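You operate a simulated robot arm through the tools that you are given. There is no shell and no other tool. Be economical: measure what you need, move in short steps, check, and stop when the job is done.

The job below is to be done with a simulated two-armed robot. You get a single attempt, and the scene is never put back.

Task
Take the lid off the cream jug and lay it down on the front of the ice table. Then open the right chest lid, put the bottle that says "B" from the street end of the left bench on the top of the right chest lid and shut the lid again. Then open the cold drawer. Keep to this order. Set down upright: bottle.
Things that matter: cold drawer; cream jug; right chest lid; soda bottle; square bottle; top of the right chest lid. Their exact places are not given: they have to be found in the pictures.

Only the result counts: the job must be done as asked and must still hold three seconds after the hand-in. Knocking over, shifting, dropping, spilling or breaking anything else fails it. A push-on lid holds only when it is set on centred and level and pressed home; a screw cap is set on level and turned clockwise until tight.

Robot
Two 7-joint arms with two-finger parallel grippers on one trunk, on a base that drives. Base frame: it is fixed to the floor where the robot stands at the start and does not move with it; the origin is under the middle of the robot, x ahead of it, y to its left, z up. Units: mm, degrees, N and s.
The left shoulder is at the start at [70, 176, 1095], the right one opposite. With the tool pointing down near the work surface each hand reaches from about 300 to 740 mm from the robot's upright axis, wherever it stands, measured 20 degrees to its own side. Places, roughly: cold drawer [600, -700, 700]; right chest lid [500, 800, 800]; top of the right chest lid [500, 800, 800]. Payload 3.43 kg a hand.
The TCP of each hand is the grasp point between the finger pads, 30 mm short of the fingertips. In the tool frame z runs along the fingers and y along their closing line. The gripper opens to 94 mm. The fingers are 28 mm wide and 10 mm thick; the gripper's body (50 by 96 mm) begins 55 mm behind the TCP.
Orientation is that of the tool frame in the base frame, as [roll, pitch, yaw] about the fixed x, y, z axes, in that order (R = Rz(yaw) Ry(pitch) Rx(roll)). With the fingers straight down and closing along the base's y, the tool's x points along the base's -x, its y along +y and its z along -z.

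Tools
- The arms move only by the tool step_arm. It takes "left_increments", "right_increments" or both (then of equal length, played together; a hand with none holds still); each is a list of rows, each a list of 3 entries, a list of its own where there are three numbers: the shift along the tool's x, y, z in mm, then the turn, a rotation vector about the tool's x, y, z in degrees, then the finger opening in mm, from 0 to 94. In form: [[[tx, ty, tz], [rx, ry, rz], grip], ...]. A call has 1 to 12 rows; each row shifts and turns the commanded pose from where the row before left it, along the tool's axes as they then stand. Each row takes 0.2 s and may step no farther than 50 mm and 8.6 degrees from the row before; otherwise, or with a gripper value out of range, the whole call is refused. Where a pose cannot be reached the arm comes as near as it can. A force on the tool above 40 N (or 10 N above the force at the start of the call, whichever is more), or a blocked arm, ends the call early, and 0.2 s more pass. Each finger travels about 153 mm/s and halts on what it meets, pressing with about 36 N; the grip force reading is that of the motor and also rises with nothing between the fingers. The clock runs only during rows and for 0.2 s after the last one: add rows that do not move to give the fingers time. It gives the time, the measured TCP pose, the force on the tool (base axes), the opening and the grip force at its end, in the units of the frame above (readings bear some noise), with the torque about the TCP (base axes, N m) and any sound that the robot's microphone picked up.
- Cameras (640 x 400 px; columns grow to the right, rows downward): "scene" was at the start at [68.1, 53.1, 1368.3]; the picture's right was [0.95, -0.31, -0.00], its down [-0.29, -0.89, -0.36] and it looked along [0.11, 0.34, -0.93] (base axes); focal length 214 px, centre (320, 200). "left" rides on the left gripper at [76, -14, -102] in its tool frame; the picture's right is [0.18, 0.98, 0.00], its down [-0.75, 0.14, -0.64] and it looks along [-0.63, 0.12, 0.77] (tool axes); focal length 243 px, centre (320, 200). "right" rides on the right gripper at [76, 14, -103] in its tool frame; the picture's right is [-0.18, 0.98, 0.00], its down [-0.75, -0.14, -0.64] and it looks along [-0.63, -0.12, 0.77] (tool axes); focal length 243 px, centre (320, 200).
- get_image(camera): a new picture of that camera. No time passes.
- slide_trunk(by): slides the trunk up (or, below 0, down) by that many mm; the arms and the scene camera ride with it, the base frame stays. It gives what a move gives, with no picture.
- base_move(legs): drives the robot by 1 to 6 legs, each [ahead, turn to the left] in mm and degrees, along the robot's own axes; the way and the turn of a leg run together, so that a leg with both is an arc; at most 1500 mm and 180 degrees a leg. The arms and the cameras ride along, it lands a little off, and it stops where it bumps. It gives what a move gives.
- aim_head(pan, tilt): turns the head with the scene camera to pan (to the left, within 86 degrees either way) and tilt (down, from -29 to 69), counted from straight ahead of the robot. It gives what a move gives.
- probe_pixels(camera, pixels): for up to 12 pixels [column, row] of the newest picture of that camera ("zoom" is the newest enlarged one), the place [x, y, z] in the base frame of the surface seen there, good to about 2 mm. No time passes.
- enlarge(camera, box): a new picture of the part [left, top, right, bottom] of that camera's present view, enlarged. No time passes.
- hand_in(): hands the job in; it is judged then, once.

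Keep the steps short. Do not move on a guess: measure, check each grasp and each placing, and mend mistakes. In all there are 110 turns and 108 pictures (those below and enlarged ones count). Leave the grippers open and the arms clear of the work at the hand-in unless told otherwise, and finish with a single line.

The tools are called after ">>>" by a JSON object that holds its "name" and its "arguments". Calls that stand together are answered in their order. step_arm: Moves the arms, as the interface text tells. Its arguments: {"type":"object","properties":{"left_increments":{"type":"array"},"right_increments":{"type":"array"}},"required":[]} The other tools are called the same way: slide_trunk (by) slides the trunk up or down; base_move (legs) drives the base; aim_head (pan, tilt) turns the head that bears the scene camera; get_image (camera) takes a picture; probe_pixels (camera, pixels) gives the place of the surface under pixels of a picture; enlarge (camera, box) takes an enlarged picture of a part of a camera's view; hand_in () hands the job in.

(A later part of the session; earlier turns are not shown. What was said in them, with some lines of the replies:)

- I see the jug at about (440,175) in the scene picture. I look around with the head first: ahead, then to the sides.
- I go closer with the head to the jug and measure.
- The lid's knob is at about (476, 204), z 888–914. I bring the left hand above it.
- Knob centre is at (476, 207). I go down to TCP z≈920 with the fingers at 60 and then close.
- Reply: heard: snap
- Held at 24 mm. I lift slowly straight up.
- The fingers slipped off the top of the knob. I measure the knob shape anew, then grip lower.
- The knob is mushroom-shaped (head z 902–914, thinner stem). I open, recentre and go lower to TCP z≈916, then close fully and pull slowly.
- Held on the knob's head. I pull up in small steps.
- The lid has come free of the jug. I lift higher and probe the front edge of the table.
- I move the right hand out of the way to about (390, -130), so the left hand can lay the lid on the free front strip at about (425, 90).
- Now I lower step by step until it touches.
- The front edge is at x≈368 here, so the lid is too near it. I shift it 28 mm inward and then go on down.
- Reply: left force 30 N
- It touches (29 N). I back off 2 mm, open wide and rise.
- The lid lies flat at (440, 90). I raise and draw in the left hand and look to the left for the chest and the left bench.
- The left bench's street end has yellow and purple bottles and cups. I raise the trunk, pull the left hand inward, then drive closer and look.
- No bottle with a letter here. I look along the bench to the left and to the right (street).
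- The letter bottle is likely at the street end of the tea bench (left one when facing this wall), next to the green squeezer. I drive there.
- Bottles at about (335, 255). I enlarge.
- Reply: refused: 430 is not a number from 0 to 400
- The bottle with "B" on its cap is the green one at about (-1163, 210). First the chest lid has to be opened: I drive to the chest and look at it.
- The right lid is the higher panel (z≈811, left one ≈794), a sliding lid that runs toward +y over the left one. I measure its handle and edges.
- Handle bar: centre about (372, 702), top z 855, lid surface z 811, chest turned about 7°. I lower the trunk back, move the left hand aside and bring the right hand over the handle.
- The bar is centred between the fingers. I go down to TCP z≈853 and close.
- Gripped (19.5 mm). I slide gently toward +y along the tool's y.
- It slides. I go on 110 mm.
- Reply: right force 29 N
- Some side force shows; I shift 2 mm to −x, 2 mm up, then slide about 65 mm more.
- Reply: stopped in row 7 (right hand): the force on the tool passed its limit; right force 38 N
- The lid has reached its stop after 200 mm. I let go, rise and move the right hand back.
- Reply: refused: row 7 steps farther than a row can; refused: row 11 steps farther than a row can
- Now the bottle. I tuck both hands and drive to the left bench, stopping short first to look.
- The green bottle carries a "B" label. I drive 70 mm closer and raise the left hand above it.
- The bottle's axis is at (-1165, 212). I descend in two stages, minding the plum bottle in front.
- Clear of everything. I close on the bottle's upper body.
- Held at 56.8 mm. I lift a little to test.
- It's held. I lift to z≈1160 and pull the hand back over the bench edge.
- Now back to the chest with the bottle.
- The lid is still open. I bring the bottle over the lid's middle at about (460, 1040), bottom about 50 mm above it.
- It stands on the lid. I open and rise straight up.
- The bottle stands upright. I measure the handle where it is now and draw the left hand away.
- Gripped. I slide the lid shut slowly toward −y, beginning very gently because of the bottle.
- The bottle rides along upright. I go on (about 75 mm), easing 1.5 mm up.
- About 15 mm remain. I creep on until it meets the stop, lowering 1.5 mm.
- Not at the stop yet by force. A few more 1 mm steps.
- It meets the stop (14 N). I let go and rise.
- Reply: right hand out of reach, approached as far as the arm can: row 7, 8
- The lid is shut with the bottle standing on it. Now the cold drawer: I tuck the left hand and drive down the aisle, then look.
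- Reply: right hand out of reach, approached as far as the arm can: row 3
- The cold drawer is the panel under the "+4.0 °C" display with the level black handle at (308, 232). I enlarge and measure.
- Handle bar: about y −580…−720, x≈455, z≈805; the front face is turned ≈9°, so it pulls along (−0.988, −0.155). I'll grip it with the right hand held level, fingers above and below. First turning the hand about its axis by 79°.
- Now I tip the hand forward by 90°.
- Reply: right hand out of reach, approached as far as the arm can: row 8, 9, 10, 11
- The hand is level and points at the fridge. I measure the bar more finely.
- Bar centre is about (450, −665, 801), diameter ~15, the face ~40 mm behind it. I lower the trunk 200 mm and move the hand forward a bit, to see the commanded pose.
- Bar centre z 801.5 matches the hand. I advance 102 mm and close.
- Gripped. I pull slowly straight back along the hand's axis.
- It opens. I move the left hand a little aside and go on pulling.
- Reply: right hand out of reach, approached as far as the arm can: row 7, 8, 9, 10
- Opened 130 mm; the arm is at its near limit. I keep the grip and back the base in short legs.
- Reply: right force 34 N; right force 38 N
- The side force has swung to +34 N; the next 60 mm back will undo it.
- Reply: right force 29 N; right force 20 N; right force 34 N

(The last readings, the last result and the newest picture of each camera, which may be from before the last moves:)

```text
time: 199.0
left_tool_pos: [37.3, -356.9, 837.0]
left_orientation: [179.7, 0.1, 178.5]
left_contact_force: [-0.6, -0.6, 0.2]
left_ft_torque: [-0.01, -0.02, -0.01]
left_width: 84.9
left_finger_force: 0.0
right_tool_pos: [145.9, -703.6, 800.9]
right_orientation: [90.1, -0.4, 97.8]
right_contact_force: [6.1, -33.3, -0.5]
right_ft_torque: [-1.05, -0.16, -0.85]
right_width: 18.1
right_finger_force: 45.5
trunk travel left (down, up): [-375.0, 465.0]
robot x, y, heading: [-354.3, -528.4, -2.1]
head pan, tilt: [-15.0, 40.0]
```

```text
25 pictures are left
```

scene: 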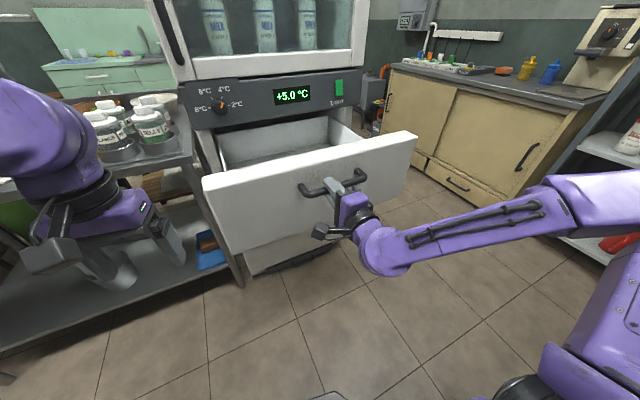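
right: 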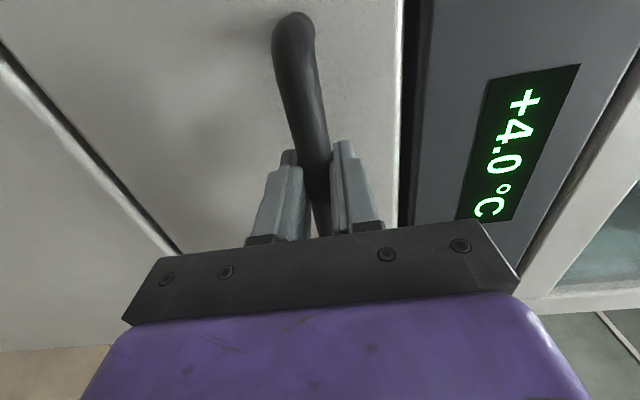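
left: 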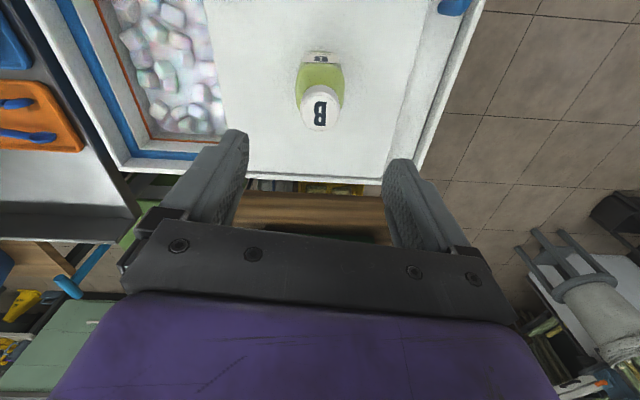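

Opened about 300 mm without a stop yet. I relieve the side force and try 60 mm more.

>>> {"name": "step_arm", "arguments": {"right_increments": [[[-3, 0, 0], [0, 0, 0], 5], [[-3, 0, 0], [0, 0, 0], 5], [[0, 0, 0], [0, 0, 0], 5]]}}

>>> {"name": "base_move", "arguments": {"legs": [[-50, 0]]}}

```text
time: 199.8
left_tool_pos: [36.8, -353.0, 835.0]
left_orientation: [-179.9, -0.1, 178.4]
left_contact_force: [0.6, 0.1, -0.5]
left_ft_torque: [-0.01, -0.01, -0.03]
left_width: 85.0
left_finger_force: 0.1
right_tool_pos: [147.9, -704.1, 800.6]
right_orientation: [90.3, 0.1, 98.0]
right_contact_force: [-0.5, 14.9, -10.2]
right_ft_torque: [0.29, 0.13, 0.23]
right_width: 17.7
right_finger_force: 45.2
trunk travel left (down, up): [-375.0, 465.0]
robot x, y, heading: [-359.1, -527.4, -2.3]
head pan, tilt: [-15.0, 40.0]
```

```text
time: 200.6
left_tool_pos: [15.5, -352.7, 835.5]
left_orientation: [180.0, -0.1, 178.4]
left_contact_force: [-0.4, 0.0, 0.7]
left_ft_torque: [0.02, -0.01, -0.02]
left_width: 84.9
left_finger_force: 0.1
right_tool_pos: [128.8, -708.2, 800.1]
right_orientation: [90.2, 0.0, 97.3]
right_contact_force: [7.0, 0.5, -6.9]
right_ft_torque: [-0.32, 0.14, 0.35]
right_width: 17.9
right_finger_force: 44.8
trunk travel left (down, up): [-375.0, 465.0]
robot x, y, heading: [-376.1, -522.6, -2.0]
head pan, tilt: [-15.0, 40.0]
stopped in leg 1: the force on the tool passed its limit (the readings are from after the stop); the commanded pose is now the measured one
```

The drawer is at its end stop. I open the fingers and back away with the base.

>>> {"name": "step_arm", "arguments": {"right_increments": [[[0, 0, 0], [0, 0, 0], 20], [[0, 0, 0], [0, 0, 0], 45], [[0, 0, 0], [0, 0, 0], 60], [[0, 0, 0], [0, 0, 0], 60]]}}

>>> {"name": "base_move", "arguments": {"legs": [[-180, 0]]}}

>>> {"name": "slide_trunk", "arguments": {"by": 200}}

>>> {"name": "aim_head", "arguments": {"pan": 0, "tilt": 25}}

>>> {"name": "get_image", "arguments": {"camera": "scene"}}

```text
time: 201.6
left_tool_pos: [15.4, -352.9, 835.8]
left_orientation: [179.9, 0.0, 178.4]
left_contact_force: [-0.2, -0.5, 0.5]
left_ft_torque: [-0.01, -0.03, 0.01]
left_width: 85.1
left_finger_force: 0.1
right_tool_pos: [127.8, -709.4, 801.2]
right_orientation: [90.0, -0.1, 97.3]
right_contact_force: [-1.3, 0.2, -0.8]
right_ft_torque: [-0.02, -0.01, -0.03]
right_width: 59.9
right_finger_force: 0.0
trunk travel left (down, up): [-375.0, 465.0]
robot x, y, heading: [-378.5, -527.9, -2.3]
head pan, tilt: [-15.0, 40.0]
```

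```text
time: 203.1
left_tool_pos: [-168.2, -346.8, 838.2]
left_orientation: [-180.0, 0.1, 178.3]
left_contact_force: [-0.9, -0.6, 0.8]
left_ft_torque: [-0.01, 0.01, -0.03]
left_width: 85.1
left_finger_force: 0.0
right_tool_pos: [-54.1, -703.1, 803.4]
right_orientation: [89.8, -0.2, 97.2]
right_contact_force: [-0.2, 0.2, 0.0]
right_ft_torque: [0.03, 0.03, -0.01]
right_width: 59.8
right_finger_force: 0.0
trunk travel left (down, up): [-375.0, 465.0]
robot x, y, heading: [-559.8, -522.3, -2.4]
head pan, tilt: [-15.0, 40.0]
```

```text
time: 205.3
left_tool_pos: [-166.1, -347.3, 1036.8]
left_orientation: [-179.9, 0.1, 178.3]
left_contact_force: [-0.9, -0.6, 0.1]
left_ft_torque: [0.0, 0.01, -0.01]
left_width: 85.1
left_finger_force: 0.0
right_tool_pos: [-53.6, -702.3, 1001.4]
right_orientation: [90.0, -0.2, 97.3]
right_contact_force: [0.7, 0.0, 0.0]
right_ft_torque: [0.01, -0.02, 0.0]
right_width: 60.1
right_finger_force: 0.0
trunk travel left (down, up): [-575.0, 265.0]
robot x, y, heading: [-555.8, -521.5, -2.3]
head pan, tilt: [-15.0, 40.0]
```

```text
time: 206.1
left_tool_pos: [-165.7, -347.9, 1036.6]
left_orientation: [180.0, 0.0, 178.3]
left_contact_force: [-0.6, -0.2, -0.3]
left_ft_torque: [-0.04, 0.0, 0.0]
left_width: 85.0
left_finger_force: 0.1
right_tool_pos: [-52.9, -703.2, 1001.8]
right_orientation: [90.0, -0.1, 97.3]
right_contact_force: [0.4, -0.3, 0.3]
right_ft_torque: [-0.03, -0.01, 0.04]
right_width: 59.8
right_finger_force: 0.1
trunk travel left (down, up): [-575.0, 265.0]
robot x, y, heading: [-561.0, -523.7, -2.0]
head pan, tilt: [0.0, 25.0]
```

```text
24 pictures are left
```

scene: 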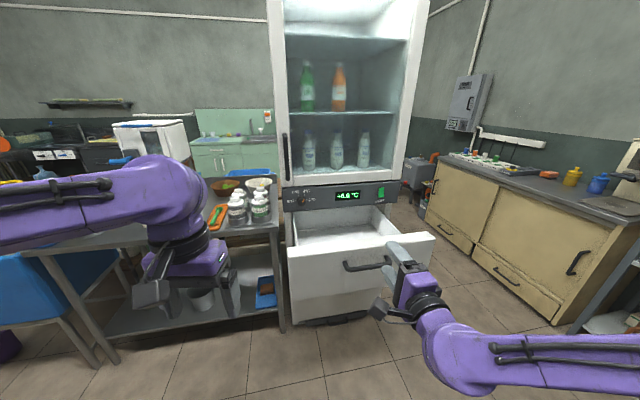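

The drawer stands open. One last look at the chest and the jug lid.

>>> {"name": "aim_head", "arguments": {"pan": 45, "tilt": 20}}

>>> {"name": "get_image", "arguments": {"camera": "scene"}}

```text
time: 207.2
left_tool_pos: [-167.2, -346.7, 1036.2]
left_orientation: [-179.9, 0.1, 178.3]
left_contact_force: [-0.2, 0.4, 0.0]
left_ft_torque: [0.01, -0.03, -0.02]
left_width: 84.9
left_finger_force: 0.1
right_tool_pos: [-53.4, -702.1, 1001.3]
right_orientation: [90.0, -0.1, 97.1]
right_contact_force: [0.8, 0.5, 0.1]
right_ft_torque: [0.02, 0.01, 0.0]
right_width: 59.8
right_finger_force: 0.0
trunk travel left (down, up): [-575.0, 265.0]
robot x, y, heading: [-555.7, -522.4, -2.3]
head pan, tilt: [45.0, 20.0]
```

```text
23 pictures are left
```

scene: 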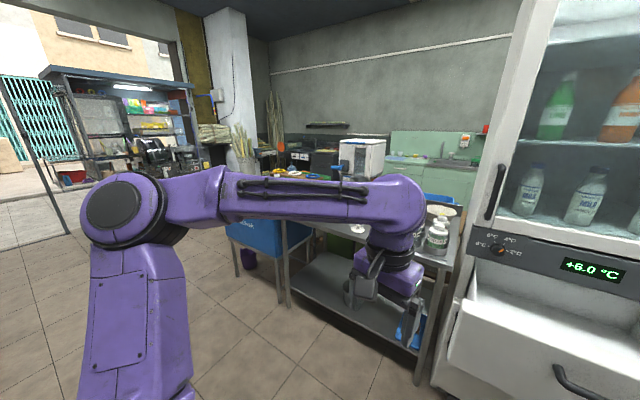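

The lid still lies on the table front. The arm hides the bottle here, but nothing has touched it since I saw it standing on the shut lid. I hand in.

>>> {"name": "hand_in", "arguments": {}}

```text
The job is handed in.
```

The jug lid is on the front of the ice table, the "B" bottle stood upright on the shut right chest lid when last seen (the arm hid it in the final picture), the cold drawer is fully open, and the job is handed in.
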